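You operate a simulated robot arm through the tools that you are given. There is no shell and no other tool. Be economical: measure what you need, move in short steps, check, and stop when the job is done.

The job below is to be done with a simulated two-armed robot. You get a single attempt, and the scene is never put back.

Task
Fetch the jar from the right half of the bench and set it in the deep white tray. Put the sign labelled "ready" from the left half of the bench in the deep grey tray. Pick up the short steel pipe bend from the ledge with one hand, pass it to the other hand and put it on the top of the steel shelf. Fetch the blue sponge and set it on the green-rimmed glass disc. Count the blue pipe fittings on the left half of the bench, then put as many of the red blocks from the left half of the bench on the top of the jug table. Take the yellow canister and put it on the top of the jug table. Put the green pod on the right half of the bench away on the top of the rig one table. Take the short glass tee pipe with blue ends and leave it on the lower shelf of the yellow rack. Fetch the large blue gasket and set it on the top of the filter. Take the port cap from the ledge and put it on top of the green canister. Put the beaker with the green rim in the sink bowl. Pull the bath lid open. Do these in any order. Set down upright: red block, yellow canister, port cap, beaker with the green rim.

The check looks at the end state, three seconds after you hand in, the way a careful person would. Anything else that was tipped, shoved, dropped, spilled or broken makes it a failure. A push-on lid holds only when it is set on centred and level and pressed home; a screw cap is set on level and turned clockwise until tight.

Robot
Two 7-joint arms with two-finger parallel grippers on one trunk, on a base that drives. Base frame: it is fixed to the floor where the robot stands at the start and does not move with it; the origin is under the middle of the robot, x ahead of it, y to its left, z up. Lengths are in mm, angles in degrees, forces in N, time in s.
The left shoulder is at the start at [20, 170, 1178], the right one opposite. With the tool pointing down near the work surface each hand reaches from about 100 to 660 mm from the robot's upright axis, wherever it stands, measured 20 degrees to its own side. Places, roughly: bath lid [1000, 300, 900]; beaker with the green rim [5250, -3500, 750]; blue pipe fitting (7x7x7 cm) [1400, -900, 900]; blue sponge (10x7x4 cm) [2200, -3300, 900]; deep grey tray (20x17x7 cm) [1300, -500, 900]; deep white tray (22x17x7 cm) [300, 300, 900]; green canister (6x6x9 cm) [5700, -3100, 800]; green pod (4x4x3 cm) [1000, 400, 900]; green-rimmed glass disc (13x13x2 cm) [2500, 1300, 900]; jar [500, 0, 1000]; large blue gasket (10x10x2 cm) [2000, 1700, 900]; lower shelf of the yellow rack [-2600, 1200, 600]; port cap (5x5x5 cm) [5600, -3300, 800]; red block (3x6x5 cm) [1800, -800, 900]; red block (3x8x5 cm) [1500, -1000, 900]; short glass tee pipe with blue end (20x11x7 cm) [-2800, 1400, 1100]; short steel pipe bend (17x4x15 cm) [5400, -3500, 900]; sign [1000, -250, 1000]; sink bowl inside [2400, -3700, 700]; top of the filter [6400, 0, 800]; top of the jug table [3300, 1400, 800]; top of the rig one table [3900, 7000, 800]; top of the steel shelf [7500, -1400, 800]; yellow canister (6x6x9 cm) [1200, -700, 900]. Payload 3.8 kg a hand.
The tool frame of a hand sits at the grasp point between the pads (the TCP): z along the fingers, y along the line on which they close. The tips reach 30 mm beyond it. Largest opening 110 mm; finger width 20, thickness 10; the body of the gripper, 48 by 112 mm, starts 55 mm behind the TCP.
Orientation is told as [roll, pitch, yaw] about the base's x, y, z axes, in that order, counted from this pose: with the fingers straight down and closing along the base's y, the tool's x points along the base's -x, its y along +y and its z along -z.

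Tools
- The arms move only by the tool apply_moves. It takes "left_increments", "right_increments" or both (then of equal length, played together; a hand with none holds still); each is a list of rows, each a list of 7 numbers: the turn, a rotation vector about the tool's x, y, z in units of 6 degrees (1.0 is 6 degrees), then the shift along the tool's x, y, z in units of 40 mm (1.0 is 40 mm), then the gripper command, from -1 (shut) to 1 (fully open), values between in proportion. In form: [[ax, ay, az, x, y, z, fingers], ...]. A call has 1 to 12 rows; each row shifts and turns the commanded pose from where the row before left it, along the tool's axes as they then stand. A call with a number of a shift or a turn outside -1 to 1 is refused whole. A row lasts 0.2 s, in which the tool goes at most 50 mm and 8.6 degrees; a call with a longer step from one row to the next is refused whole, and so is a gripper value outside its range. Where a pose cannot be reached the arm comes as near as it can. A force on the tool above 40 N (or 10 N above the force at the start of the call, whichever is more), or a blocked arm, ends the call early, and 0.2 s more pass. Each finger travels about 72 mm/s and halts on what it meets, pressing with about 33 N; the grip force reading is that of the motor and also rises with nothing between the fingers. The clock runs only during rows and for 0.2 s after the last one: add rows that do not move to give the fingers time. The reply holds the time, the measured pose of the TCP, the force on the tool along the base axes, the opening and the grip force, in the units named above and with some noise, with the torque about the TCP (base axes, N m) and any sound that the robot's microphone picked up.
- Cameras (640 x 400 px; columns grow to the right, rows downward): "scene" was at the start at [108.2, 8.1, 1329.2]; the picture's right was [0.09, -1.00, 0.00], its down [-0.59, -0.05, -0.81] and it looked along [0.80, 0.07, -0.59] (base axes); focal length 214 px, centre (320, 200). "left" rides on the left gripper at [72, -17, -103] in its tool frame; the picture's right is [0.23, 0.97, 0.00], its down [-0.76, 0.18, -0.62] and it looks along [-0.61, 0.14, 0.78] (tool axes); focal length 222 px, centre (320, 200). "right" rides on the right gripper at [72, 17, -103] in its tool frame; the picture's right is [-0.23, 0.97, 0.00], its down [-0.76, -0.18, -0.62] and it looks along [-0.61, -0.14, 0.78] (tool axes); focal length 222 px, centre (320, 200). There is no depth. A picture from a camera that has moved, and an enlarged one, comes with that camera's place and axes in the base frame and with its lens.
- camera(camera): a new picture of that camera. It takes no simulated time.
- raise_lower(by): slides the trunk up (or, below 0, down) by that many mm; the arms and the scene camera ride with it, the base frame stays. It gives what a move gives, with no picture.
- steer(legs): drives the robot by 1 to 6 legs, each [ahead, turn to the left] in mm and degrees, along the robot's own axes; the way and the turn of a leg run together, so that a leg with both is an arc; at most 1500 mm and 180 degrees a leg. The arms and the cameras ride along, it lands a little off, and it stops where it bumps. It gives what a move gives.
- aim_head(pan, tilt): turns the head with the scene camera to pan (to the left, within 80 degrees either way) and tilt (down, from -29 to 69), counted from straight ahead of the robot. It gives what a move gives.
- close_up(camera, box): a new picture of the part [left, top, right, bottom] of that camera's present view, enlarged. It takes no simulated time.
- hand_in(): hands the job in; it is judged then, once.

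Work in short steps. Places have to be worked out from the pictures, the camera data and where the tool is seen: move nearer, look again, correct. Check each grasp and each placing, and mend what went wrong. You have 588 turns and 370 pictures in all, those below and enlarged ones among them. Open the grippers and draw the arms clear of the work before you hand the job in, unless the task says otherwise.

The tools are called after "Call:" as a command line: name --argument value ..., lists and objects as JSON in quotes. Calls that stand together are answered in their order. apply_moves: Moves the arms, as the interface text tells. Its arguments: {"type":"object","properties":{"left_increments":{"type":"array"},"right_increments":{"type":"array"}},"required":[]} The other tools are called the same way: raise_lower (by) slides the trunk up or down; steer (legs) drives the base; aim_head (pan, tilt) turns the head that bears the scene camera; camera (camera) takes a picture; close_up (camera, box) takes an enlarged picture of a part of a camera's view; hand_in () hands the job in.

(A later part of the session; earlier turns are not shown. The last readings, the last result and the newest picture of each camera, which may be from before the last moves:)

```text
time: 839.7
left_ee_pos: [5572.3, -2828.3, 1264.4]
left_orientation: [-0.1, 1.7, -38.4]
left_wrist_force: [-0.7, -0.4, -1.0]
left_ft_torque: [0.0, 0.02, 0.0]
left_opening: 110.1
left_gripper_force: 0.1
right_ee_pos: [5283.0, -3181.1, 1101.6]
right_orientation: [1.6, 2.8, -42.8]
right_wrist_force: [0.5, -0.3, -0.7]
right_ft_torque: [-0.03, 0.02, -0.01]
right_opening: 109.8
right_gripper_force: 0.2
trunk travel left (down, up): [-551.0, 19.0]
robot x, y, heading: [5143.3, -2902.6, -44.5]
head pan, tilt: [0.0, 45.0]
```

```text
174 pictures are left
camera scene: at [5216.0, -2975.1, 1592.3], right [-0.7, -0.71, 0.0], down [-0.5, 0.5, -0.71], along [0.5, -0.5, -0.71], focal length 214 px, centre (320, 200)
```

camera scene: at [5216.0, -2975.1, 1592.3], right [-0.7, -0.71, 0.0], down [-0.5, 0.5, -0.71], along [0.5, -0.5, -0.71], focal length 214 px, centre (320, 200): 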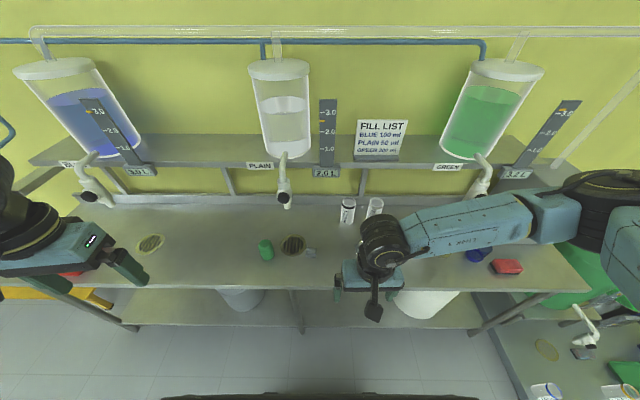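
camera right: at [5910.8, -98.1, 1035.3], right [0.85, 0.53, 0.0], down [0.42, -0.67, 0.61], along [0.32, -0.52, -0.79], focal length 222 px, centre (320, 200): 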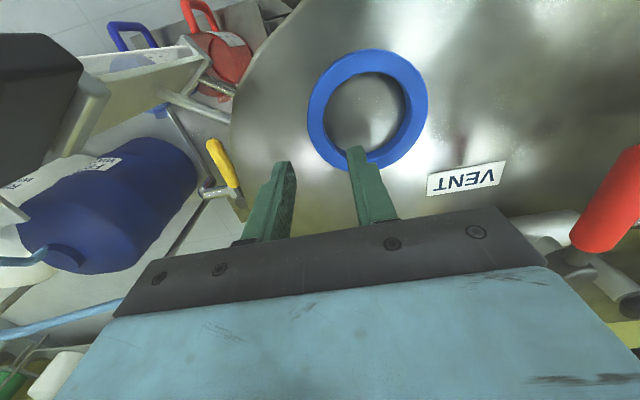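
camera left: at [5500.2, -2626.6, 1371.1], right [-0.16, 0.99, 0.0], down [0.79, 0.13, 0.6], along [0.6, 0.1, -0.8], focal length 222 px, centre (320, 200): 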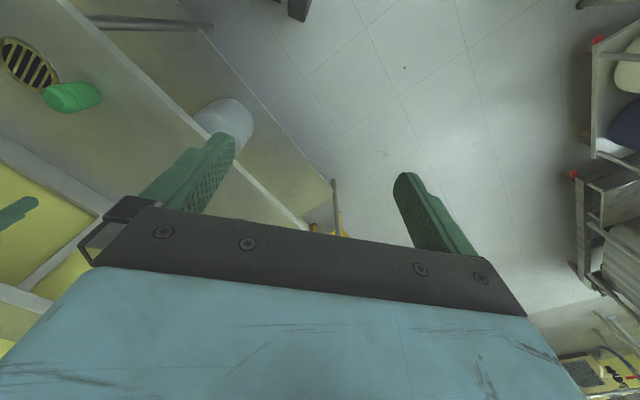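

I lower the trunk 200 mm and bring the left hand over the port cap (about (5587, -3278)) to measure it.

Call:
raise_lower --by -200

Call:
apply_moves --left_increments '[[0, 0, 0, -0.7, -0.86, 0, 1], [0, 0, 0, -0.7, -0.86, 0, 1], [0, 0, 0, -0.7, -0.86, 0, 1], [0, 0, 0, -0.7, -0.86, 0, 1], [0, 0, 0, -0.7, -0.86, 0, 1], [0, 0, 0, -0.7, -0.86, 0, 1], [0, 0, 0, -0.7, -0.86, 0, 1], [0, 0, 0, -0.7, -0.86, 0, 1], [0, 0, 0, -0.7, -0.86, 0, 1], [0, 0, 0, -0.5, -0.86, 0, 1], [0, 0, 0, 0, 0, 0, 1]]'

Call:
camera --camera "left"

Call:
camera --camera "scene"

```text
time: 841.9
left_ee_pos: [5573.2, -2828.3, 1064.8]
left_orientation: [-0.3, 1.5, -38.4]
left_wrist_force: [-0.5, -0.7, 0.4]
left_ft_torque: [0.02, 0.0, -0.02]
left_opening: 109.9
left_gripper_force: 0.0
right_ee_pos: [5285.2, -3181.7, 900.4]
right_orientation: [1.6, 2.9, -42.8]
right_wrist_force: [-0.2, 0.6, 0.4]
right_ft_torque: [0.01, -0.03, 0.0]
right_opening: 110.1
right_gripper_force: 0.1
trunk travel left (down, up): [-351.0, 219.0]
robot x, y, heading: [5142.9, -2903.5, -44.3]
head pan, tilt: [0.0, 45.0]
```

```text
time: 844.3
left_ee_pos: [5571.4, -3269.3, 1059.0]
left_orientation: [-0.3, 1.4, -38.6]
left_wrist_force: [-3.2, -3.3, -0.1]
left_ft_torque: [0.2, -0.24, -0.09]
left_opening: 110.1
left_gripper_force: 0.0
right_ee_pos: [5283.6, -3182.1, 902.0]
right_orientation: [1.7, 2.9, -42.9]
right_wrist_force: [-0.1, 0.3, -0.3]
right_ft_torque: [0.02, 0.02, 0.0]
right_opening: 109.8
right_gripper_force: 0.1
trunk travel left (down, up): [-351.0, 219.0]
robot x, y, heading: [5142.2, -2908.5, -44.7]
head pan, tilt: [0.0, 45.0]
heard: click
```

```text
173 pictures are left
camera left: at [5506.1, -3238.4, 1165.4], right [0.43, 0.9, 0.0], down [0.72, -0.34, 0.6], along [0.54, -0.26, -0.8], focal length 222 px, centre (320, 200)
```

left: 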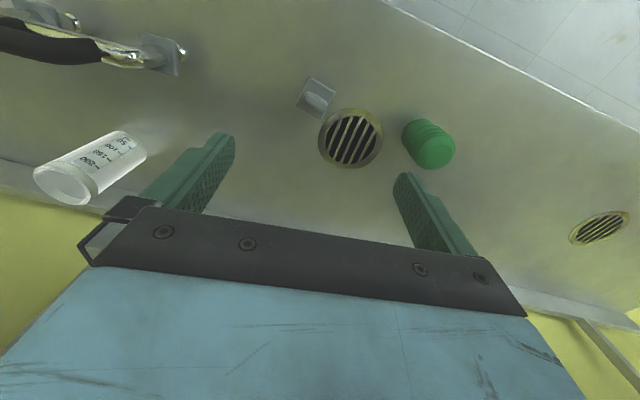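

```text
172 pictures are left
camera scene: at [5215.4, -2975.4, 1392.3], right [-0.7, -0.71, 0.0], down [-0.5, 0.5, -0.71], along [0.5, -0.5, -0.71], focal length 214 px, centre (320, 200)
```

scene: 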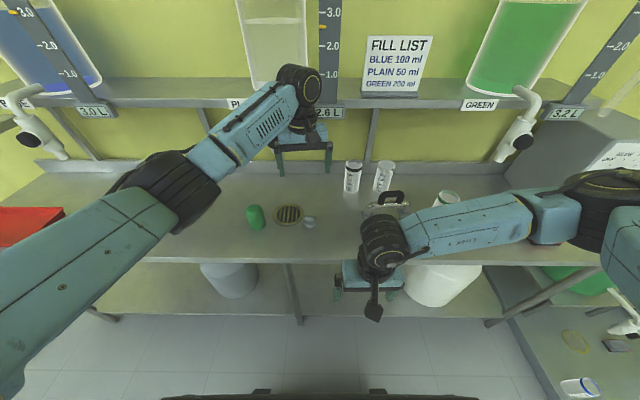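

A click was heard and there is a slight force: the hand has touched the PLAIN dispenser's tap. I retreat the way I came and inspect the tap.

Call:
apply_moves --left_increments '[[0, 0, 0, 0.7, 0.86, 0, 1], [0, 0, 0, 0.7, 0.86, 0, 1], [0, 0, 0, 0.7, 0.86, 0, 1], [0, 0, 0, 0.7, 0.86, 0, 1], [0, 0, 0, 0.7, 0.86, 0, 1]]'

Call:
aim_head --pan 12 --tilt 25

Call:
camera --camera "scene"

```text
time: 845.5
left_ee_pos: [5570.4, -3042.4, 1062.7]
left_orientation: [-0.1, 1.5, -38.3]
left_wrist_force: [0.0, 0.3, 0.4]
left_ft_torque: [-0.05, 0.0, -0.01]
left_opening: 110.2
left_gripper_force: 0.1
right_ee_pos: [5284.4, -3179.7, 900.9]
right_orientation: [1.6, 2.9, -42.8]
right_wrist_force: [0.9, 0.5, 0.2]
right_ft_torque: [-0.04, -0.01, 0.01]
right_opening: 109.9
right_gripper_force: 0.0
trunk travel left (down, up): [-351.0, 219.0]
robot x, y, heading: [5146.9, -2905.4, -44.5]
head pan, tilt: [0.0, 45.0]
```

```text
time: 846.3
left_ee_pos: [5569.0, -3044.1, 1063.6]
left_orientation: [-0.2, 1.6, -38.3]
left_wrist_force: [-0.9, -0.2, 0.0]
left_ft_torque: [0.02, -0.03, 0.0]
left_opening: 109.9
left_gripper_force: 0.1
right_ee_pos: [5284.8, -3181.3, 900.3]
right_orientation: [1.7, 2.9, -42.8]
right_wrist_force: [-0.4, -0.6, 0.6]
right_ft_torque: [0.01, 0.01, 0.01]
right_opening: 110.3
right_gripper_force: 0.0
trunk travel left (down, up): [-351.0, 219.0]
robot x, y, heading: [5141.7, -2902.5, -44.3]
head pan, tilt: [12.0, 25.0]
```

```text
171 pictures are left
camera scene: at [5235.8, -2967.3, 1422.8], right [-0.54, -0.84, 0.0], down [-0.36, 0.23, -0.91], along [0.76, -0.49, -0.42], focal length 214 px, centre (320, 200)
```

scene: 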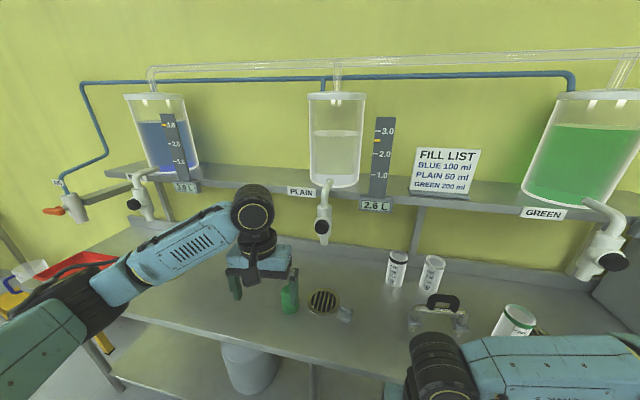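

Call:
close_up --camera "scene" --box '[270, 80, 400, 320]'

Call:
close_up --camera "scene" --box '[100, 80, 240, 250]'

```text
1.67 times, centred on (335, 200) of scene
camera zoom: at [5235.8, -2967.3, 1422.8], right [-0.54, -0.84, 0.0], down [-0.36, 0.23, -0.91], along [0.76, -0.49, -0.42], focal length 358 px, centre (295, 200)
```

zoom: 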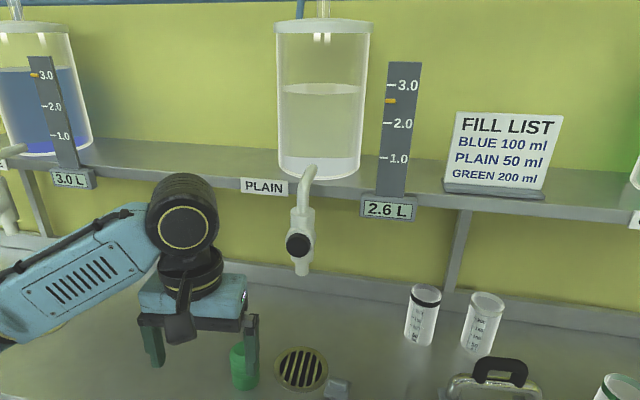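

```text
2.35 times, centred on (170, 165) of scene
camera zoom: at [5235.8, -2967.3, 1422.8], right [-0.54, -0.84, 0.0], down [-0.36, 0.23, -0.91], along [0.76, -0.49, -0.42], focal length 505 px, centre (673, 282)
```

zoom: 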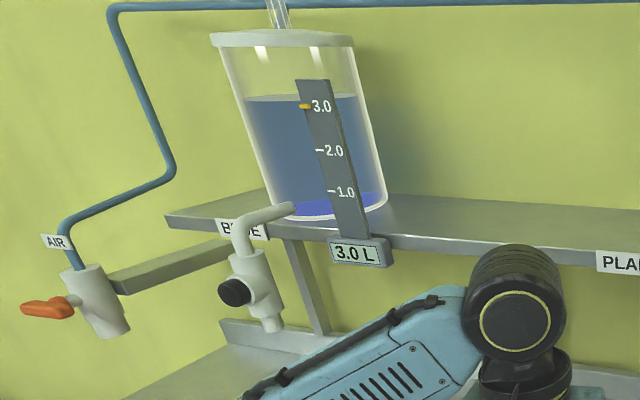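

The level still reads 2.6 L as before and nothing flows, so it was a harmless touch. The tap hangs at about (5606, -3219), z 1093–1230, so I must work below it, coming in low from the front. I bring the left hand low in front of the cap and move the right hand aside.

Call:
apply_moves --left_increments '[[0, 0, 0, 0.1, 0, 0.9, 1], [0, 0, 0, 0.1, 0, 0.9, 1], [0, 0, 0, 0, 0, 0.9, 1], [0, 0, 0, 0, 0, 0.9, 1], [0, 0, 0, 0, -0.75, 0, 1], [0, 0, 0, 0, -0.75, 0, 1], [0, 0, 0, 0, -0.75, 0, 1], [0, 0, 0, 0, -0.75, 0, 1], [0, 0, 0, 0, -0.75, 0, 1], [0, 0, 0, 0, 0, 0, 1]]' --right_increments '[[0, 0, 0, 0.2, -0.9, 0, 1], [0, 0, 0, 0.2, -0.9, 0, 1], [0, 0, 0, 0.2, -0.9, 0, 1], [0, 0, 0, 0.2, -0.9, 0, 1], [0, 0, 0, 0, 0, 0, 1], [0, 0, 0, 0, 0, 0, 1], [0, 0, 0, 0, 0, 0, 1], [0, 0, 0, 0, 0, 0, 1], [0, 0, 0, 0, 0, 0, 1], [0, 0, 0, 0, 0, 0, 1]]'

Call:
camera --camera "left"

Call:
camera --camera "scene"

```text
time: 848.5
left_ee_pos: [5466.7, -3155.8, 917.7]
left_orientation: [-0.2, 1.6, -38.3]
left_wrist_force: [0.1, -0.1, -0.1]
left_ft_torque: [0.0, -0.02, 0.0]
left_opening: 109.8
left_gripper_force: 0.0
right_ee_pos: [5161.0, -3265.7, 899.3]
right_orientation: [1.6, 2.9, -42.8]
right_wrist_force: [0.8, -0.3, -0.4]
right_ft_torque: [0.02, 0.04, -0.01]
right_opening: 110.0
right_gripper_force: 0.2
trunk travel left (down, up): [-351.0, 219.0]
robot x, y, heading: [5145.4, -2906.3, -44.6]
head pan, tilt: [12.0, 25.0]
```

```text
168 pictures are left
camera left: at [5402.0, -3124.4, 1024.4], right [0.43, 0.9, 0.0], down [0.72, -0.34, 0.6], along [0.55, -0.25, -0.8], focal length 222 px, centre (320, 200)
```

left: 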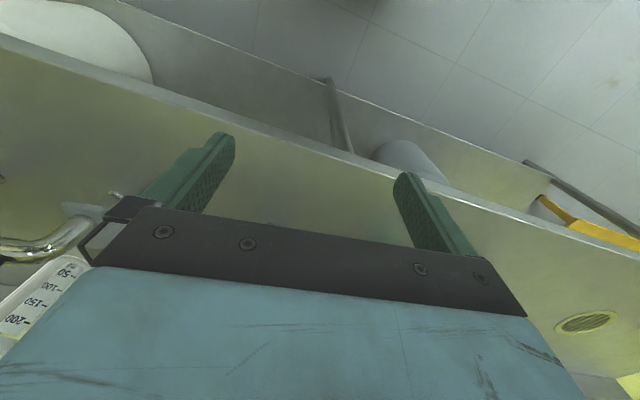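

```text
167 pictures are left
camera scene: at [5236.1, -2967.0, 1422.9], right [-0.54, -0.84, 0.0], down [-0.36, 0.23, -0.91], along [0.76, -0.49, -0.42], focal length 214 px, centre (320, 200)
```

scene: 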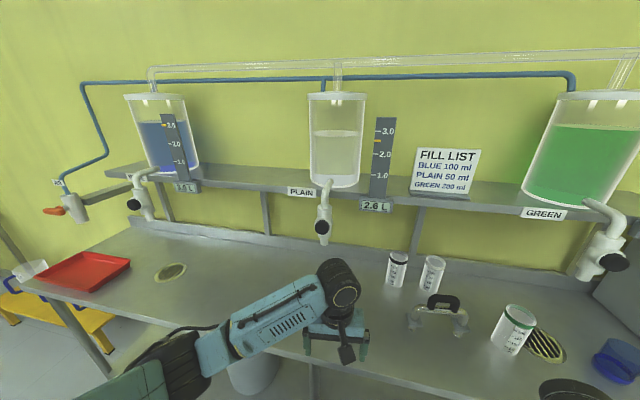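

The wrist top is about 246 mm above the TCP, so under the tap the hand must stay low or lean back. I move the left hand aside for a close look at the cap.

Call:
apply_moves --left_increments '[[0, 0, 0, 0.2, 0.95, 0, 1], [0, 0, 0, 0.2, 0.95, 0, 1], [0, 0, 0, 0.2, 0.95, 0, 1], [0, 0, 0, 0.2, 0.95, 0, 1], [0, 0, 0, 0.2, 0.95, 0, 1], [0, 0, 0, 0.2, 0.95, 0, 1]]'

Call:
aim_head --pan 0 --tilt 45

Call:
close_up --camera "scene" --box '[225, 180, 345, 260]'

```text
time: 849.9
left_ee_pos: [5570.9, -2947.1, 919.7]
left_orientation: [-0.2, 1.5, -38.4]
left_wrist_force: [-1.0, 0.7, 0.1]
left_ft_torque: [0.0, 0.0, 0.03]
left_opening: 110.3
left_gripper_force: 0.0
right_ee_pos: [5161.7, -3265.4, 900.6]
right_orientation: [1.5, 2.9, -42.7]
right_wrist_force: [0.4, 0.1, -0.5]
right_ft_torque: [-0.03, -0.02, -0.01]
right_opening: 110.1
right_gripper_force: 0.0
trunk travel left (down, up): [-351.0, 219.0]
robot x, y, heading: [5144.9, -2905.3, -44.6]
head pan, tilt: [12.0, 25.0]
```

```text
time: 850.7
left_ee_pos: [5570.3, -2947.8, 919.9]
left_orientation: [-0.3, 1.7, -38.4]
left_wrist_force: [0.3, -1.4, -0.4]
left_ft_torque: [-0.04, 0.03, 0.0]
left_opening: 109.9
left_gripper_force: 0.1
right_ee_pos: [5161.7, -3266.1, 897.6]
right_orientation: [1.7, 2.9, -42.7]
right_wrist_force: [-0.8, -0.1, -0.5]
right_ft_torque: [-0.02, 0.01, -0.02]
right_opening: 110.1
right_gripper_force: 0.1
trunk travel left (down, up): [-351.0, 219.0]
robot x, y, heading: [5142.1, -2906.6, -44.4]
head pan, tilt: [0.0, 45.0]
```

```text
5.00 times, centred on (285, 220) of scene
camera zoom: at [5216.1, -2974.8, 1392.4], right [-0.7, -0.71, 0.0], down [-0.5, 0.49, -0.71], along [0.51, -0.5, -0.71], focal length 1072 px, centre (495, 100)
```

zoom: 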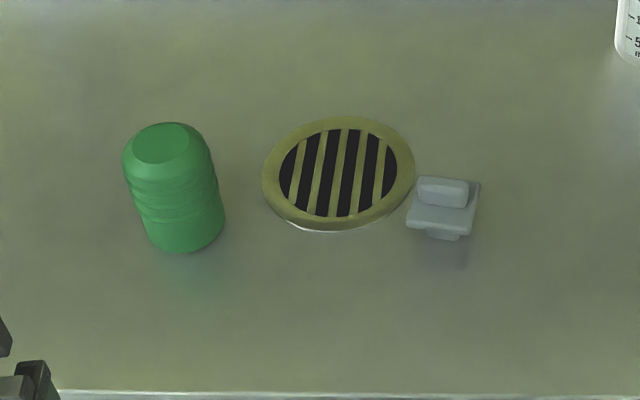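

The cap is a square plate with a ridge on top, standing on its plug. Estimates of the bench height scatter (800–830), so I probe it: the left hand, closed, goes down on a free spot to the left.

Call:
apply_moves --left_increments '[[0, 0, 0, -0.95, 0.5, 0, -1], [0, 0, 0, -0.95, 0.5, 0, -1], [0, 0, 0, -0.95, 0.5, 0, -1], [0, 0, 0, -0.95, 0.5, 0, -1], [0, 0, 0, 0, 0, 0.6, -1], [0, 0, 0, 0, 0, 0.3, -1], [0, 0, 0, 0, 0, 0.2, -1], [0, 0, 0, 0, 0, 0.2, -1], [0, 0, 0, 0, 0, 0.2, -1], [0, 0, 0, 0, 0, 0.2, -1], [0, 0, 0, 0, 0, 0.2, -1], [0, 0, 0, 0, 0, 0.2, -1]]'

```text
time: 853.3
left_ee_pos: [5737.4, -2978.2, 831.8]
left_orientation: [-0.1, 1.6, -38.4]
left_wrist_force: [0.1, -0.5, 0.7]
left_ft_torque: [0.0, -0.02, -0.03]
left_opening: 0.0
left_gripper_force: 32.6
right_ee_pos: [5163.0, -3265.8, 898.7]
right_orientation: [1.7, 2.8, -42.8]
right_wrist_force: [-0.5, 0.1, 0.5]
right_ft_torque: [0.01, 0.01, -0.03]
right_opening: 109.8
right_gripper_force: 0.1
trunk travel left (down, up): [-351.0, 219.0]
robot x, y, heading: [5144.5, -2902.5, -44.4]
head pan, tilt: [0.0, 45.0]
```

Call:
apply_moves --left_increments '[[0, 0, 0, 0, 0, 0.15, -1], [0, 0, 0, 0, 0, 0.15, -1], [0, 0, 0, 0, 0, 0.15, -1], [0, 0, 0, 0, 0, 0.15, -1], [0, 0, 0, 0, 0, 0.15, -1], [0, 0, 0, 0, 0, 0.15, -1]]'

Call:
camera --camera "scene"

```text
time: 853.9
left_ee_pos: [5737.5, -2978.3, 831.0]
left_orientation: [-0.2, 1.0, -38.3]
left_wrist_force: [-16.7, 8.5, 21.4]
left_ft_torque: [0.15, 0.33, 0.04]
left_opening: 0.2
left_gripper_force: 33.1
right_ee_pos: [5158.5, -3264.3, 899.3]
right_orientation: [1.8, 2.8, -42.8]
right_wrist_force: [-0.6, -0.1, 0.5]
right_ft_torque: [0.01, 0.0, -0.01]
right_opening: 109.9
right_gripper_force: 0.0
trunk travel left (down, up): [-351.0, 219.0]
robot x, y, heading: [5139.8, -2903.9, -44.7]
head pan, tilt: [0.0, 45.0]
stopped in row 2 (left hand): the force on the tool passed its limit at 46 N (the readings are from after the stop); the commanded pose is now the measured one
```

```text
165 pictures are left
camera scene: at [5212.3, -2973.5, 1392.7], right [-0.7, -0.71, 0.0], down [-0.5, 0.49, -0.71], along [0.51, -0.5, -0.71], focal length 214 px, centre (320, 200)
```

scene: 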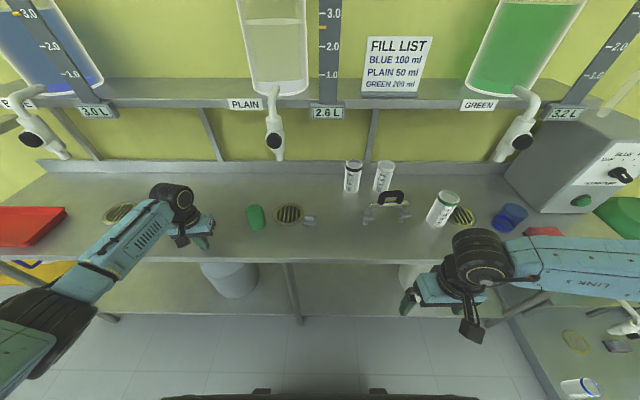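

Contact at TCP 831, so the bench top is at z≈801. The cap's centre is about (5575, -3278), plate sides at 30°/120°; the canister stands at (5695, -3149). I turn the left hand to yaw -60° and lean it back 30° to stay clear of the tap.

Call:
apply_moves --left_increments '[[0, 0, 0, 0, 0, -0.8, -1], [0, 0, 0, 0, 0, -0.9, -1], [0, 0, 0, 0.3, 0, -0.9, 1], [0, 0, 0.9, 0.3, 0, -0.5, 1], [0, 0, 0.9, 0, 0, 0, 1], [0, 0, 0.9, 0, 0, 0, 1], [0, 0, 0.9, 0, 0, 0, 1], [0, -1, 0, 0, 0, 0, 1], [0, -1, 0, 0, 0, 0, 1], [0, -1, 0, 0, 0, 0, 1], [0, -1, 0, 0, 0, 0, 1], [0, -1, 0, 0, 0, 0, 1]]'

```text
time: 856.5
left_ee_pos: [5724.0, -2963.6, 952.5]
left_orientation: [-0.7, -29.2, -59.6]
left_wrist_force: [-0.3, -0.8, -0.2]
left_ft_torque: [-0.01, 0.0, -0.02]
left_opening: 110.1
left_gripper_force: 0.0
right_ee_pos: [5161.3, -3265.1, 899.1]
right_orientation: [1.7, 2.9, -42.8]
right_wrist_force: [0.7, 0.4, -0.4]
right_ft_torque: [0.02, -0.03, -0.01]
right_opening: 110.1
right_gripper_force: 0.1
trunk travel left (down, up): [-351.0, 219.0]
robot x, y, heading: [5140.3, -2904.6, -44.7]
head pan, tilt: [0.0, 45.0]
```

Now I move it to a point in front of the cap and lower it to z≈870.

Call:
apply_moves --left_increments '[[0, 0, 0, -0.18, -0.896, 0.1, 1], [0, 0, 0, -0.18, -0.896, 0.1, 1], [0, 0, 0, -0.18, -0.896, 0.1, 1], [0, 0, 0, -0.18, -0.896, 0.1, 1], [0, 0, 0, -0.18, -0.896, 0.1, 1], [0, 0, 0, -0.18, -0.896, 0.1, 1], [0, 0, 0, -0.18, -0.896, 0.1, 1], [0, 0, 0, -0.18, -0.896, 0.1, 1], [0, 0, 0, 0.5, 0, 0.9, 1], [0, 0, 0, 0.5, 0, 0.9, 1], [0, 0, 0, 0, 0, 0, 1]]'

Call:
camera --camera "left"

Call:
camera --camera "scene"

```text
time: 858.9
left_ee_pos: [5507.0, -3165.7, 872.4]
left_orientation: [-1.0, -29.1, -59.6]
left_wrist_force: [0.8, 0.2, -0.6]
left_ft_torque: [0.02, 0.0, 0.03]
left_opening: 110.1
left_gripper_force: 0.1
right_ee_pos: [5161.6, -3265.3, 899.4]
right_orientation: [1.6, 2.9, -42.7]
right_wrist_force: [-0.4, 0.1, -0.8]
right_ft_torque: [-0.04, 0.03, 0.02]
right_opening: 110.0
right_gripper_force: 0.1
trunk travel left (down, up): [-351.0, 219.0]
robot x, y, heading: [5143.9, -2902.0, -44.4]
head pan, tilt: [0.0, 45.0]
```

```text
164 pictures are left
camera left: at [5436.5, -3076.0, 928.2], right [0.74, 0.66, -0.12], down [0.34, -0.22, 0.91], along [0.58, -0.72, -0.39], focal length 222 px, centre (320, 200)
```

left: 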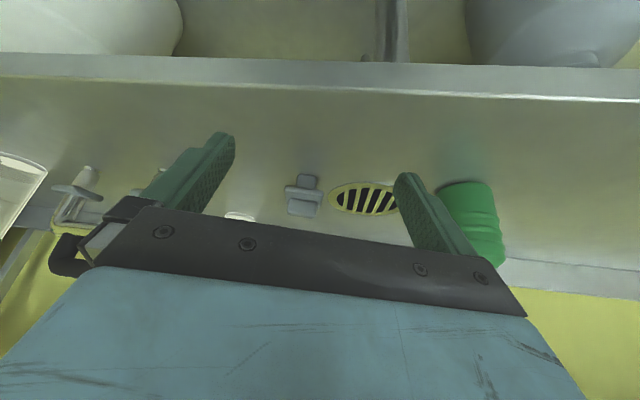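

```text
163 pictures are left
camera scene: at [5216.0, -2974.6, 1392.3], right [-0.7, -0.71, 0.0], down [-0.5, 0.5, -0.71], along [0.5, -0.5, -0.71], focal length 214 px, centre (320, 200)
```

scene: 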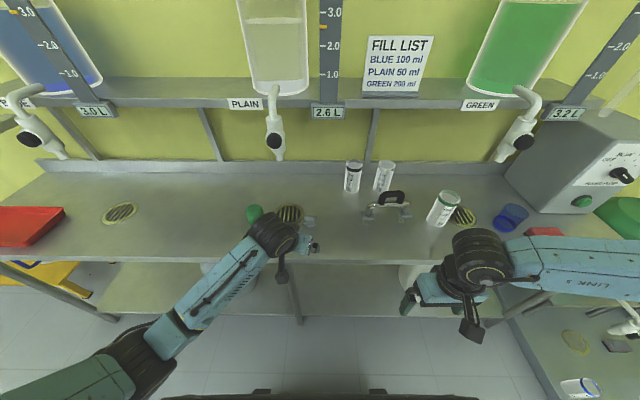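

The cap is straight ahead, 127 mm. I lower 34 mm and slide in horizontally.

Call:
apply_moves --left_increments '[[0, 0, 0, 0.41, 0, 0.72, 1], [0, 0, 0, -0.695, 0, 0.385, 1], [0, 0, 0, -0.695, 0, 0.385, 1], [0, 0, 0, -0.695, 0, 0.385, 1], [0, 0, 0, -0.695, 0, 0.385, 1], [0, 0, 0, 0, 0, 0, 1]]'

Call:
camera --camera "left"

Call:
close_up --camera "scene" --box '[220, 100, 360, 240]'

```text
time: 860.3
left_ee_pos: [5572.1, -3274.5, 838.1]
left_orientation: [-0.7, -29.2, -59.6]
left_wrist_force: [0.1, 0.9, 0.3]
left_ft_torque: [0.0, 0.0, -0.01]
left_opening: 110.1
left_gripper_force: 0.0
right_ee_pos: [5162.0, -3266.2, 899.9]
right_orientation: [1.7, 3.0, -42.8]
right_wrist_force: [0.2, 0.4, -0.6]
right_ft_torque: [0.0, -0.01, -0.01]
right_opening: 110.0
right_gripper_force: 0.1
trunk travel left (down, up): [-351.0, 219.0]
robot x, y, heading: [5146.1, -2902.6, -44.6]
head pan, tilt: [0.0, 45.0]
```

```text
162 pictures are left
camera left: at [5500.2, -3185.1, 894.7], right [0.74, 0.66, -0.12], down [0.34, -0.22, 0.91], along [0.57, -0.72, -0.39], focal length 222 px, centre (320, 200)
```

left: 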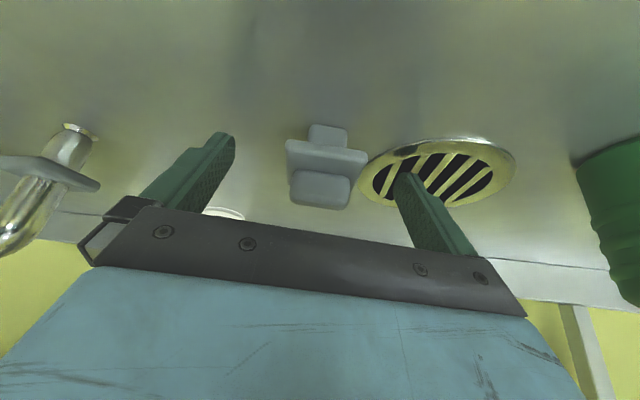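

```text
2.86 times, centred on (290, 170) of scene
camera zoom: at [5215.9, -2974.4, 1392.3], right [-0.7, -0.71, 0.0], down [-0.5, 0.5, -0.71], along [0.5, -0.5, -0.71], focal length 613 px, centre (406, 286)
```

zoom: 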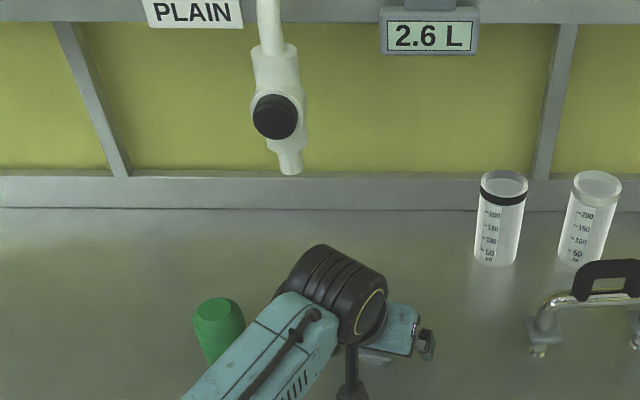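

The cap's plate and ridge lie between the fingers. I close on them.

Call:
apply_moves --left_increments '[[0, 0, 0, 0, 0, 0, -1], [0, 0, 0, 0, 0, 0, -1], [0, 0, 0, 0, 0, 0, -1], [0, 0, 0, 0, 0, 0, -1], [0, 0, 0, 0, 0, 0, -1]]'

Call:
camera --camera "left"

```text
time: 861.5
left_ee_pos: [5572.9, -3275.7, 838.9]
left_orientation: [-0.7, -29.1, -59.6]
left_wrist_force: [-0.1, 0.0, 0.7]
left_ft_torque: [0.01, -0.04, 0.02]
left_opening: 43.3
left_gripper_force: 32.8
right_ee_pos: [5162.1, -3266.0, 898.1]
right_orientation: [1.7, 2.9, -42.8]
right_wrist_force: [0.8, -0.7, -0.7]
right_ft_torque: [-0.03, 0.02, 0.02]
right_opening: 110.2
right_gripper_force: 0.0
trunk travel left (down, up): [-351.0, 219.0]
robot x, y, heading: [5139.9, -2903.1, -44.6]
head pan, tilt: [0.0, 45.0]
```

```text
160 pictures are left
camera left: at [5500.1, -3185.2, 894.7], right [0.74, 0.66, -0.12], down [0.34, -0.22, 0.91], along [0.58, -0.72, -0.39], focal length 222 px, centre (320, 200)
```

left: 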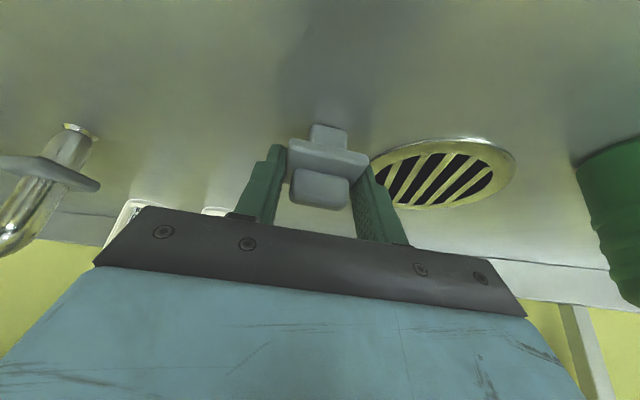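

Gripped (43 mm on the plate). I lift 12 mm, pull straight back, raise, and move in front of the canister.

Call:
apply_moves --left_increments '[[0, 0, 0, -0.145, 0, -0.26, -1], [0, 0, 0, 0.766, 0, -0.425, -1], [0, 0, 0, 0.766, 0, -0.425, -1], [0, 0, 0, 0.766, 0, -0.425, -1], [0, 0, 0, 0.766, 0, -0.425, -1], [0, 0, 0, -0.545, 0, -0.985, -1], [0, 0, 0, -0.545, 0, -0.985, -1], [0, 0, 0, 0.1, 0.844, -0.2, -1], [0, 0, 0, 0.1, 0.844, -0.2, -1], [0, 0, 0, 0.1, 0.844, -0.2, -1], [0, 0, 0, 0.1, 0.844, -0.2, -1], [0, 0, 0, 0.1, 0.844, -0.2, -1]]'

Call:
camera --camera "left"

Call:
close_up --camera "scene" --box '[180, 150, 340, 290]'

```text
time: 864.1
left_ee_pos: [5630.7, -3036.0, 964.0]
left_orientation: [-0.8, -29.0, -59.7]
left_wrist_force: [0.6, 0.2, -0.4]
left_ft_torque: [-0.04, 0.01, 0.01]
left_opening: 43.0
left_gripper_force: 32.6
right_ee_pos: [5162.1, -3265.7, 897.7]
right_orientation: [1.7, 2.9, -42.8]
right_wrist_force: [-0.5, 0.8, 0.0]
right_ft_torque: [-0.06, 0.01, 0.02]
right_opening: 110.2
right_gripper_force: 0.1
trunk travel left (down, up): [-351.0, 219.0]
robot x, y, heading: [5141.8, -2904.0, -44.5]
head pan, tilt: [0.0, 45.0]
```

```text
159 pictures are left
camera left: at [5558.8, -2946.2, 1020.2], right [0.74, 0.66, -0.12], down [0.34, -0.22, 0.91], along [0.57, -0.72, -0.39], focal length 222 px, centre (320, 200)
```

left: 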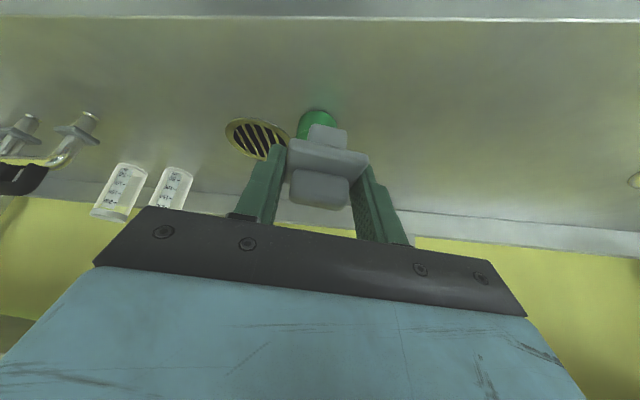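

```text
2.86 times, centred on (260, 220) of scene
camera zoom: at [5216.4, -2974.2, 1392.3], right [-0.7, -0.71, 0.0], down [-0.5, 0.49, -0.71], along [0.5, -0.5, -0.71], focal length 613 px, centre (491, 143)
```

zoom: 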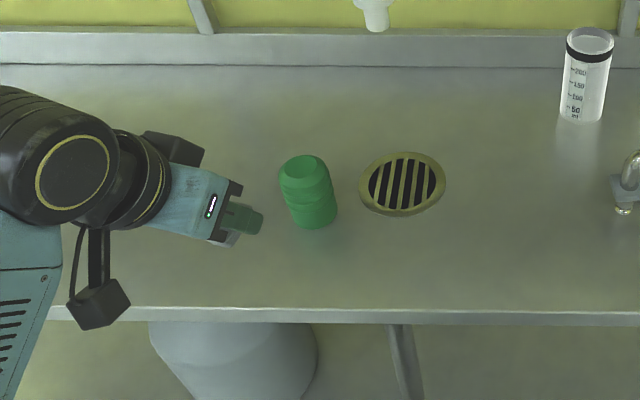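

I go forward 100 mm at this height and check the alignment over the canister.

Call:
apply_moves --left_increments '[[0, 0, 0, -0.73, 0, 0.404, -1], [0, 0, 0, -0.73, 0, 0.404, -1], [0, 0, 0, -0.73, 0, 0.404, -1], [0, 0, 0, 0, 0, 0, -1]]'

Call:
close_up --camera "left" --box '[220, 60, 420, 240]'

Call:
close_up --camera "scene" --box '[180, 150, 340, 290]'

```text
time: 865.1
left_ee_pos: [5680.6, -3125.2, 964.7]
left_orientation: [-0.7, -29.2, -59.6]
left_wrist_force: [-0.5, 0.0, -0.2]
left_ft_torque: [0.0, 0.04, -0.01]
left_opening: 42.9
left_gripper_force: 33.5
right_ee_pos: [5160.4, -3266.0, 898.5]
right_orientation: [1.7, 2.8, -42.7]
right_wrist_force: [-0.1, 0.6, 0.1]
right_ft_torque: [-0.02, 0.03, -0.02]
right_opening: 109.9
right_gripper_force: 0.1
trunk travel left (down, up): [-351.0, 219.0]
robot x, y, heading: [5147.5, -2908.4, -44.5]
head pan, tilt: [0.0, 45.0]
```

```text
2.22 times, centred on (320, 150) of left
camera zoom: at [5608.9, -3033.0, 1020.5], right [0.74, 0.66, -0.12], down [0.34, -0.22, 0.91], along [0.57, -0.72, -0.39], focal length 494 px, centre (320, 311)
```

zoom: 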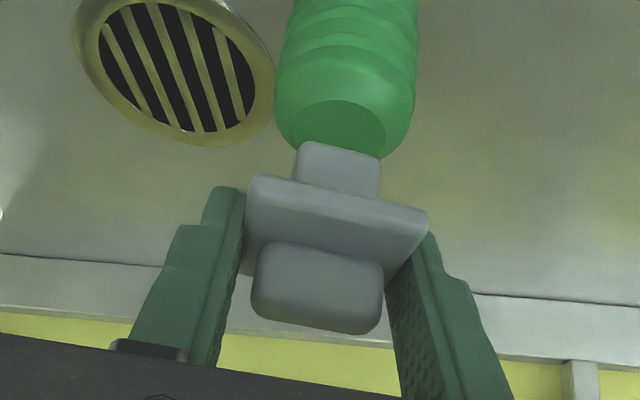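

```text
2.86 times, centred on (260, 220) of scene
camera zoom: at [5215.8, -2974.3, 1392.4], right [-0.7, -0.71, 0.0], down [-0.5, 0.5, -0.71], along [0.5, -0.5, -0.71], focal length 613 px, centre (491, 143)
```

zoom: 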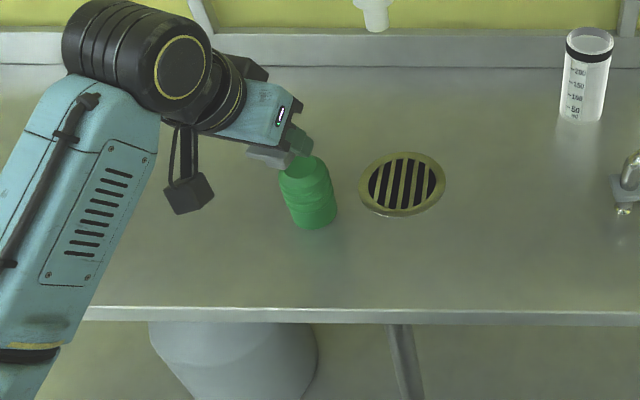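

Laterally aligned; 25 mm forward remains. I go there and lower to 12 mm above the canister.

Call:
apply_moves --left_increments '[[0, 0, 0, -0.547, 0, 0.303, -1], [0, 0, 0, 0.27, 0, 0.48, -1], [0, 0, 0, 0, 0, 0, -1]]'

Call:
close_up --camera "left" --box '[220, 60, 420, 240]'

Call:
close_up --camera "scene" --box '[220, 170, 300, 240]'

```text
time: 865.9
left_ee_pos: [5691.8, -3144.8, 942.5]
left_orientation: [-0.7, -28.9, -59.7]
left_wrist_force: [0.2, 1.1, -1.3]
left_ft_torque: [-0.01, -0.01, -0.01]
left_opening: 43.1
left_gripper_force: 33.5
right_ee_pos: [5161.8, -3265.5, 897.6]
right_orientation: [1.7, 3.0, -42.8]
right_wrist_force: [-0.3, -0.2, -0.3]
right_ft_torque: [0.02, -0.01, -0.02]
right_opening: 109.9
right_gripper_force: 0.1
trunk travel left (down, up): [-351.0, 219.0]
robot x, y, heading: [5141.2, -2899.3, -44.6]
head pan, tilt: [0.0, 45.0]
```

```text
2.22 times, centred on (320, 150) of left
camera zoom: at [5621.4, -3055.5, 998.4], right [0.74, 0.66, -0.12], down [0.34, -0.22, 0.91], along [0.58, -0.72, -0.39], focal length 494 px, centre (320, 311)
```

zoom: 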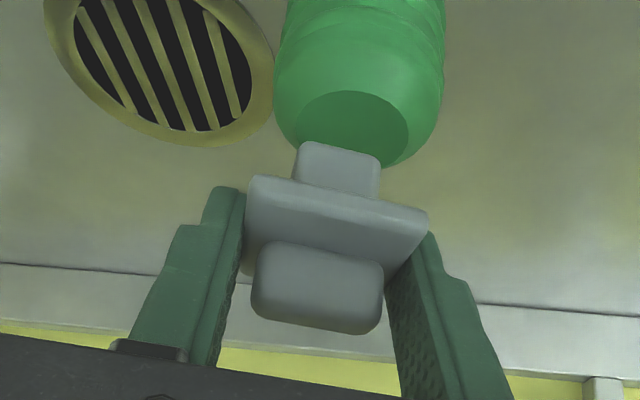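

```text
5.71 times, centred on (260, 205) of scene
camera zoom: at [5215.9, -2975.1, 1392.3], right [-0.7, -0.71, 0.0], down [-0.5, 0.5, -0.71], along [0.5, -0.5, -0.71], focal length 1226 px, centre (663, 171)
```

zoom: 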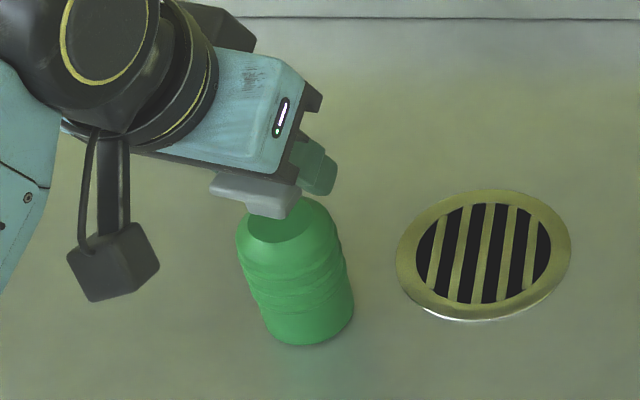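

The two views say the canister is about 8 mm further and 3 mm to the left. I correct that and lower until contact.

Call:
apply_moves --left_increments '[[0, 0, 0, -0.153, 0.08, 0.085, -1], [0, 0, 0, 0.08, 0, 0.15, -1], [0, 0, 0, 0.04, 0, 0.07, -1], [0, 0, 0, 0, 0, 0, -1]]'

Call:
close_up --camera "left" --box '[220, 60, 420, 240]'

Call:
close_up --camera "scene" --box '[220, 170, 300, 240]'

```text
time: 866.9
left_ee_pos: [5698.2, -3151.6, 931.9]
left_orientation: [-0.7, -29.1, -59.6]
left_wrist_force: [0.4, 0.2, -0.8]
left_ft_torque: [-0.05, -0.01, -0.03]
left_opening: 43.1
left_gripper_force: 33.2
right_ee_pos: [5161.9, -3266.8, 898.6]
right_orientation: [1.7, 2.9, -42.8]
right_wrist_force: [0.7, 0.5, 0.1]
right_ft_torque: [-0.01, 0.02, 0.0]
right_opening: 109.8
right_gripper_force: 0.0
trunk travel left (down, up): [-351.0, 219.0]
robot x, y, heading: [5142.9, -2904.3, -44.5]
head pan, tilt: [0.0, 45.0]
```

```text
2.22 times, centred on (320, 150) of left
camera zoom: at [5627.2, -3059.7, 988.0], right [0.74, 0.66, -0.12], down [0.34, -0.22, 0.91], along [0.57, -0.72, -0.39], focal length 494 px, centre (320, 311)
```

zoom: 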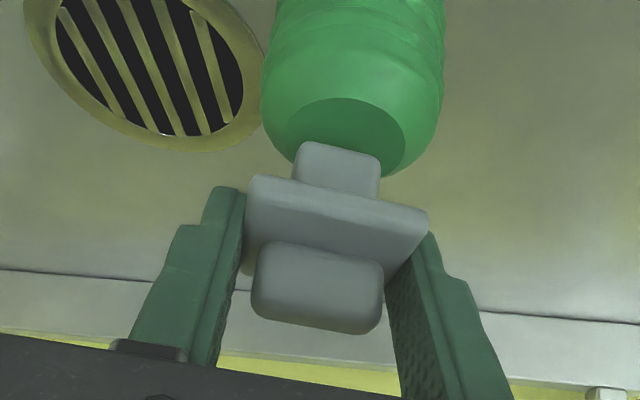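

```text
5.71 times, centred on (260, 205) of scene
camera zoom: at [5215.9, -2974.7, 1392.3], right [-0.7, -0.71, 0.0], down [-0.5, 0.5, -0.71], along [0.5, -0.5, -0.71], focal length 1226 px, centre (663, 171)
```

zoom: 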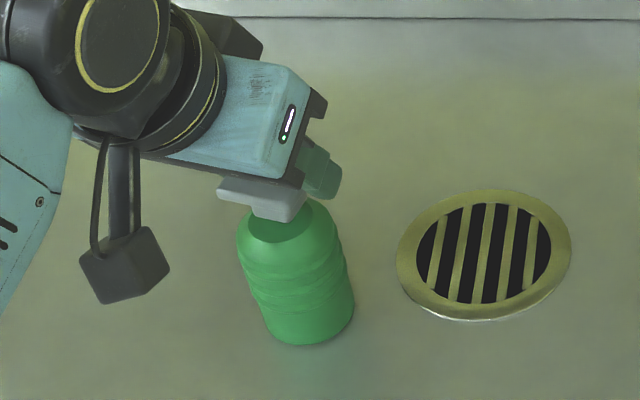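

The nearer camera shows a forward overshoot of some 6 mm. I correct back and lower to contact.

Call:
apply_moves --left_increments '[[0, 0, 0, 0.13, 0, -0.073, -1], [0, 0, 0, 0.024, 0, 0.044, -1], [0, 0, 0, 0.024, 0, 0.044, -1], [0, 0, 0, 0, 0, 0, -1]]'

Call:
apply_moves --left_increments '[[0, 0, 0, 0.024, 0, 0.044, -1], [0, 0, 0, 0.024, 0, 0.044, -1], [0, 0, 0, 0, 0, 0, -1]]'

```text
time: 867.9
left_ee_pos: [5696.3, -3144.7, 928.6]
left_orientation: [-0.8, -29.0, -59.6]
left_wrist_force: [1.1, -1.0, -2.2]
left_ft_torque: [-0.01, -0.03, -0.04]
left_opening: 42.9
left_gripper_force: 33.2
right_ee_pos: [5161.7, -3266.5, 898.4]
right_orientation: [1.6, 2.9, -42.8]
right_wrist_force: [0.4, -0.1, 0.2]
right_ft_torque: [-0.01, 0.05, -0.03]
right_opening: 109.8
right_gripper_force: 0.0
trunk travel left (down, up): [-351.0, 219.0]
robot x, y, heading: [5143.4, -2899.6, -44.4]
head pan, tilt: [0.0, 45.0]
```

```text
time: 868.7
left_ee_pos: [5695.4, -3144.1, 923.8]
left_orientation: [-0.7, -29.1, -59.7]
left_wrist_force: [0.1, 0.4, 1.8]
left_ft_torque: [0.04, 0.0, 0.0]
left_opening: 43.1
left_gripper_force: 33.1
right_ee_pos: [5162.7, -3266.7, 899.3]
right_orientation: [1.7, 3.0, -42.7]
right_wrist_force: [-1.0, -0.4, -0.1]
right_ft_torque: [-0.02, -0.01, -0.05]
right_opening: 110.3
right_gripper_force: 0.0
trunk travel left (down, up): [-351.0, 219.0]
robot x, y, heading: [5141.6, -2900.4, -44.6]
head pan, tilt: [0.0, 45.0]
```

Call:
apply_moves --left_increments '[[0, 0, 0, 0.024, 0, 0.044, -1], [0, 0, 0, 0, 0, 0, -1]]'

Call:
close_up --camera "left" --box '[220, 60, 420, 240]'

```text
time: 869.3
left_ee_pos: [5695.3, -3143.7, 924.9]
left_orientation: [-0.7, -29.3, -59.6]
left_wrist_force: [-0.1, 1.4, 12.8]
left_ft_torque: [0.13, -0.01, -0.01]
left_opening: 43.2
left_gripper_force: 32.9
right_ee_pos: [5161.5, -3266.0, 898.8]
right_orientation: [1.7, 2.8, -42.8]
right_wrist_force: [-0.4, -0.3, 0.1]
right_ft_torque: [-0.02, 0.02, 0.0]
right_opening: 109.8
right_gripper_force: 0.0
trunk travel left (down, up): [-351.0, 219.0]
robot x, y, heading: [5142.3, -2904.2, -44.6]
head pan, tilt: [0.0, 45.0]
```

```text
2.22 times, centred on (320, 150) of left
camera zoom: at [5624.1, -3054.3, 979.4], right [0.74, 0.66, -0.12], down [0.34, -0.22, 0.91], along [0.58, -0.72, -0.39], focal length 494 px, centre (320, 311)
```

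zoom: 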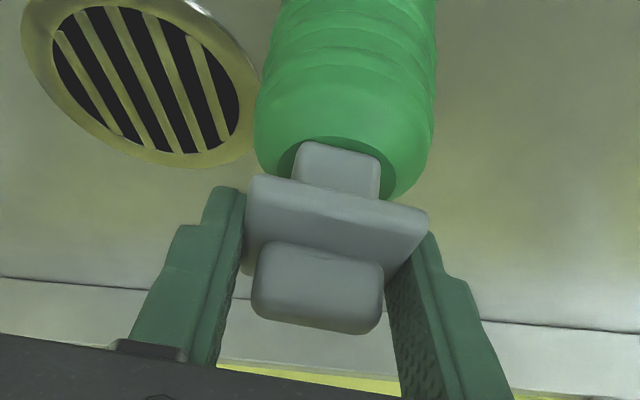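

Contact. The plug sits about 4 mm toward me from the centre; I lift a little, shift 4 mm forward and set it down again.

Call:
apply_moves --left_increments '[[0, 0, 0, -0.04, 0, -0.075, -1], [0, 0, 0, -0.09, 0.02, 0.05, -1], [0, 0, 0, 0.03, 0, 0.055, -1], [0, 0, 0, 0.012, 0, 0.022, -1], [0, 0, 0, 0, 0, 0, -1]]'

Call:
close_up --camera "left" --box '[220, 60, 420, 240]'

```text
time: 870.5
left_ee_pos: [5697.7, -3149.2, 925.2]
left_orientation: [-0.7, -29.2, -59.6]
left_wrist_force: [-1.3, 2.3, 14.6]
left_ft_torque: [0.21, 0.02, -0.01]
left_opening: 43.0
left_gripper_force: 33.2
right_ee_pos: [5161.1, -3266.0, 899.7]
right_orientation: [1.7, 2.8, -42.9]
right_wrist_force: [-0.5, -0.2, -0.1]
right_ft_torque: [0.0, 0.02, 0.02]
right_opening: 110.1
right_gripper_force: 0.0
trunk travel left (down, up): [-351.0, 219.0]
robot x, y, heading: [5142.6, -2903.2, -44.5]
head pan, tilt: [0.0, 45.0]
```

```text
2.22 times, centred on (320, 150) of left
camera zoom: at [5626.1, -3057.5, 979.4], right [0.74, 0.66, -0.12], down [0.34, -0.22, 0.91], along [0.58, -0.72, -0.39], focal length 494 px, centre (320, 311)
```

zoom: 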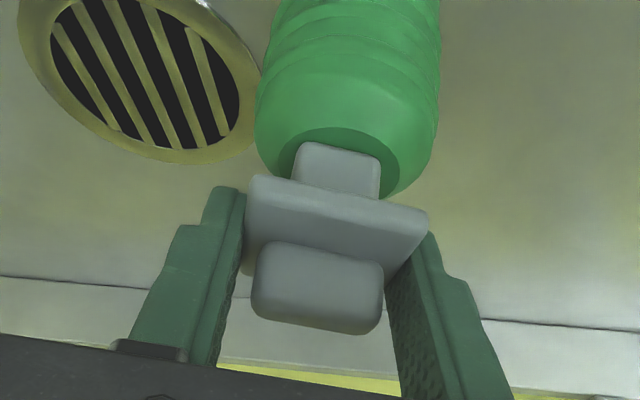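

Centred now. I open slowly, keeping still.

Call:
apply_moves --left_increments '[[0, 0, 0, -0.01, 0, -0.02, -1], [0, 0, 0, 0, 0, 0, -0.18], [0, 0, 0, 0, 0, 0, -0.1], [0, 0, 0, 0, 0, 0, 0.0], [0, 0, 0, 0, 0, 0, 0.2], [0, 0, 0, 0, 0, 0, 0.5], [0, 0, 0, 0, 0, 0, 0.7], [0, 0, 0, 0, 0, 0, 0.7]]'

Call:
close_up --camera "left" --box '[220, 60, 420, 240]'

```text
time: 872.3
left_ee_pos: [5698.6, -3147.3, 924.2]
left_orientation: [-0.6, -29.1, -59.6]
left_wrist_force: [0.3, 0.1, 0.3]
left_ft_torque: [0.0, 0.01, -0.01]
left_opening: 93.6
left_gripper_force: 0.0
right_ee_pos: [5162.2, -3266.5, 898.9]
right_orientation: [1.6, 2.8, -42.8]
right_wrist_force: [0.0, -0.3, -0.7]
right_ft_torque: [0.02, -0.04, -0.02]
right_opening: 110.0
right_gripper_force: 0.0
trunk travel left (down, up): [-351.0, 219.0]
robot x, y, heading: [5144.4, -2904.5, -44.5]
head pan, tilt: [0.0, 45.0]
```

```text
2.22 times, centred on (320, 150) of left
camera zoom: at [5626.6, -3057.7, 978.7], right [0.74, 0.66, -0.12], down [0.34, -0.22, 0.91], along [0.58, -0.72, -0.39], focal length 494 px, centre (320, 311)
```

zoom: 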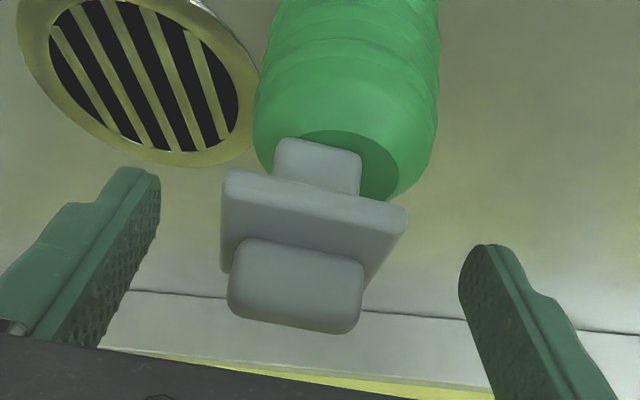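

Call:
close_up --camera "scene" --box '[220, 170, 300, 240]'

```text
5.71 times, centred on (260, 205) of scene
camera zoom: at [5215.9, -2974.8, 1392.3], right [-0.7, -0.71, 0.0], down [-0.5, 0.5, -0.71], along [0.5, -0.5, -0.71], focal length 1226 px, centre (663, 171)
```

zoom: 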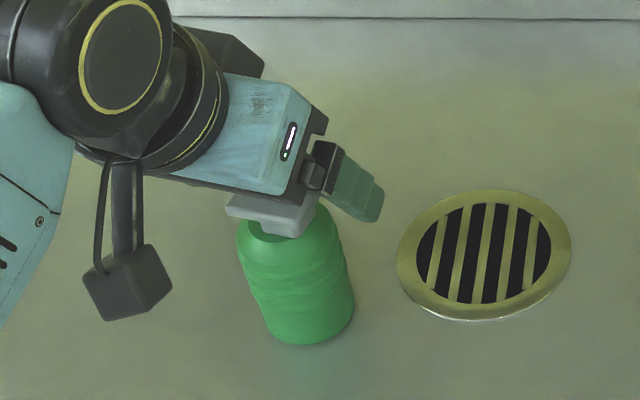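

The cap stands level on the canister. I withdraw the hand straight back and check from there.

Call:
apply_moves --left_increments '[[0, 0, 0, 0.5, 0, -0.277, 0.7], [0, 0, 0, 0.875, 0, -0.485, 0.7], [0, 0, 0, 0.875, 0, -0.485, 0.7], [0, 0, 0, 0.875, 0, -0.485, 0.7], [0, 0, 0, 0, 0.9, 0, 1], [0, 0, 0, 0, 0.9, 0, 1], [0, 0, 0, 0, 0.9, 0, 1]]'

Call:
close_up --camera "scene" --box '[220, 170, 300, 240]'

```text
time: 873.9
left_ee_pos: [5720.3, -2970.3, 923.2]
left_orientation: [-0.7, -29.0, -59.4]
left_wrist_force: [0.2, 0.4, -0.2]
left_ft_torque: [-0.02, 0.01, -0.01]
left_opening: 110.1
left_gripper_force: 0.1
right_ee_pos: [5162.6, -3266.4, 899.0]
right_orientation: [1.5, 3.0, -42.8]
right_wrist_force: [-0.4, 0.4, 0.1]
right_ft_torque: [0.01, 0.01, -0.01]
right_opening: 110.0
right_gripper_force: 0.0
trunk travel left (down, up): [-351.0, 219.0]
robot x, y, heading: [5146.8, -2903.4, -44.4]
head pan, tilt: [0.0, 45.0]
```

```text
5.71 times, centred on (260, 205) of scene
camera zoom: at [5216.5, -2974.6, 1392.3], right [-0.7, -0.71, 0.0], down [-0.5, 0.5, -0.71], along [0.5, -0.5, -0.71], focal length 1226 px, centre (663, 171)
```

zoom: 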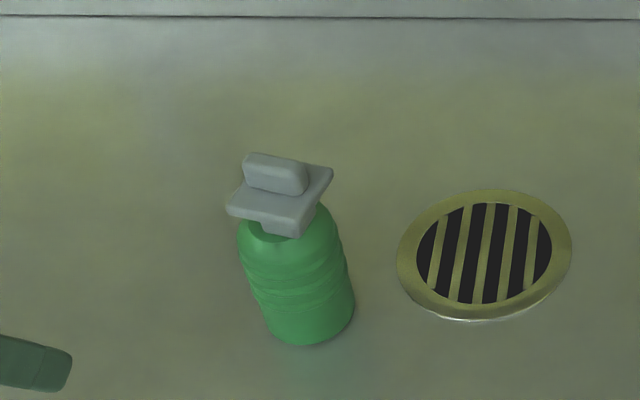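

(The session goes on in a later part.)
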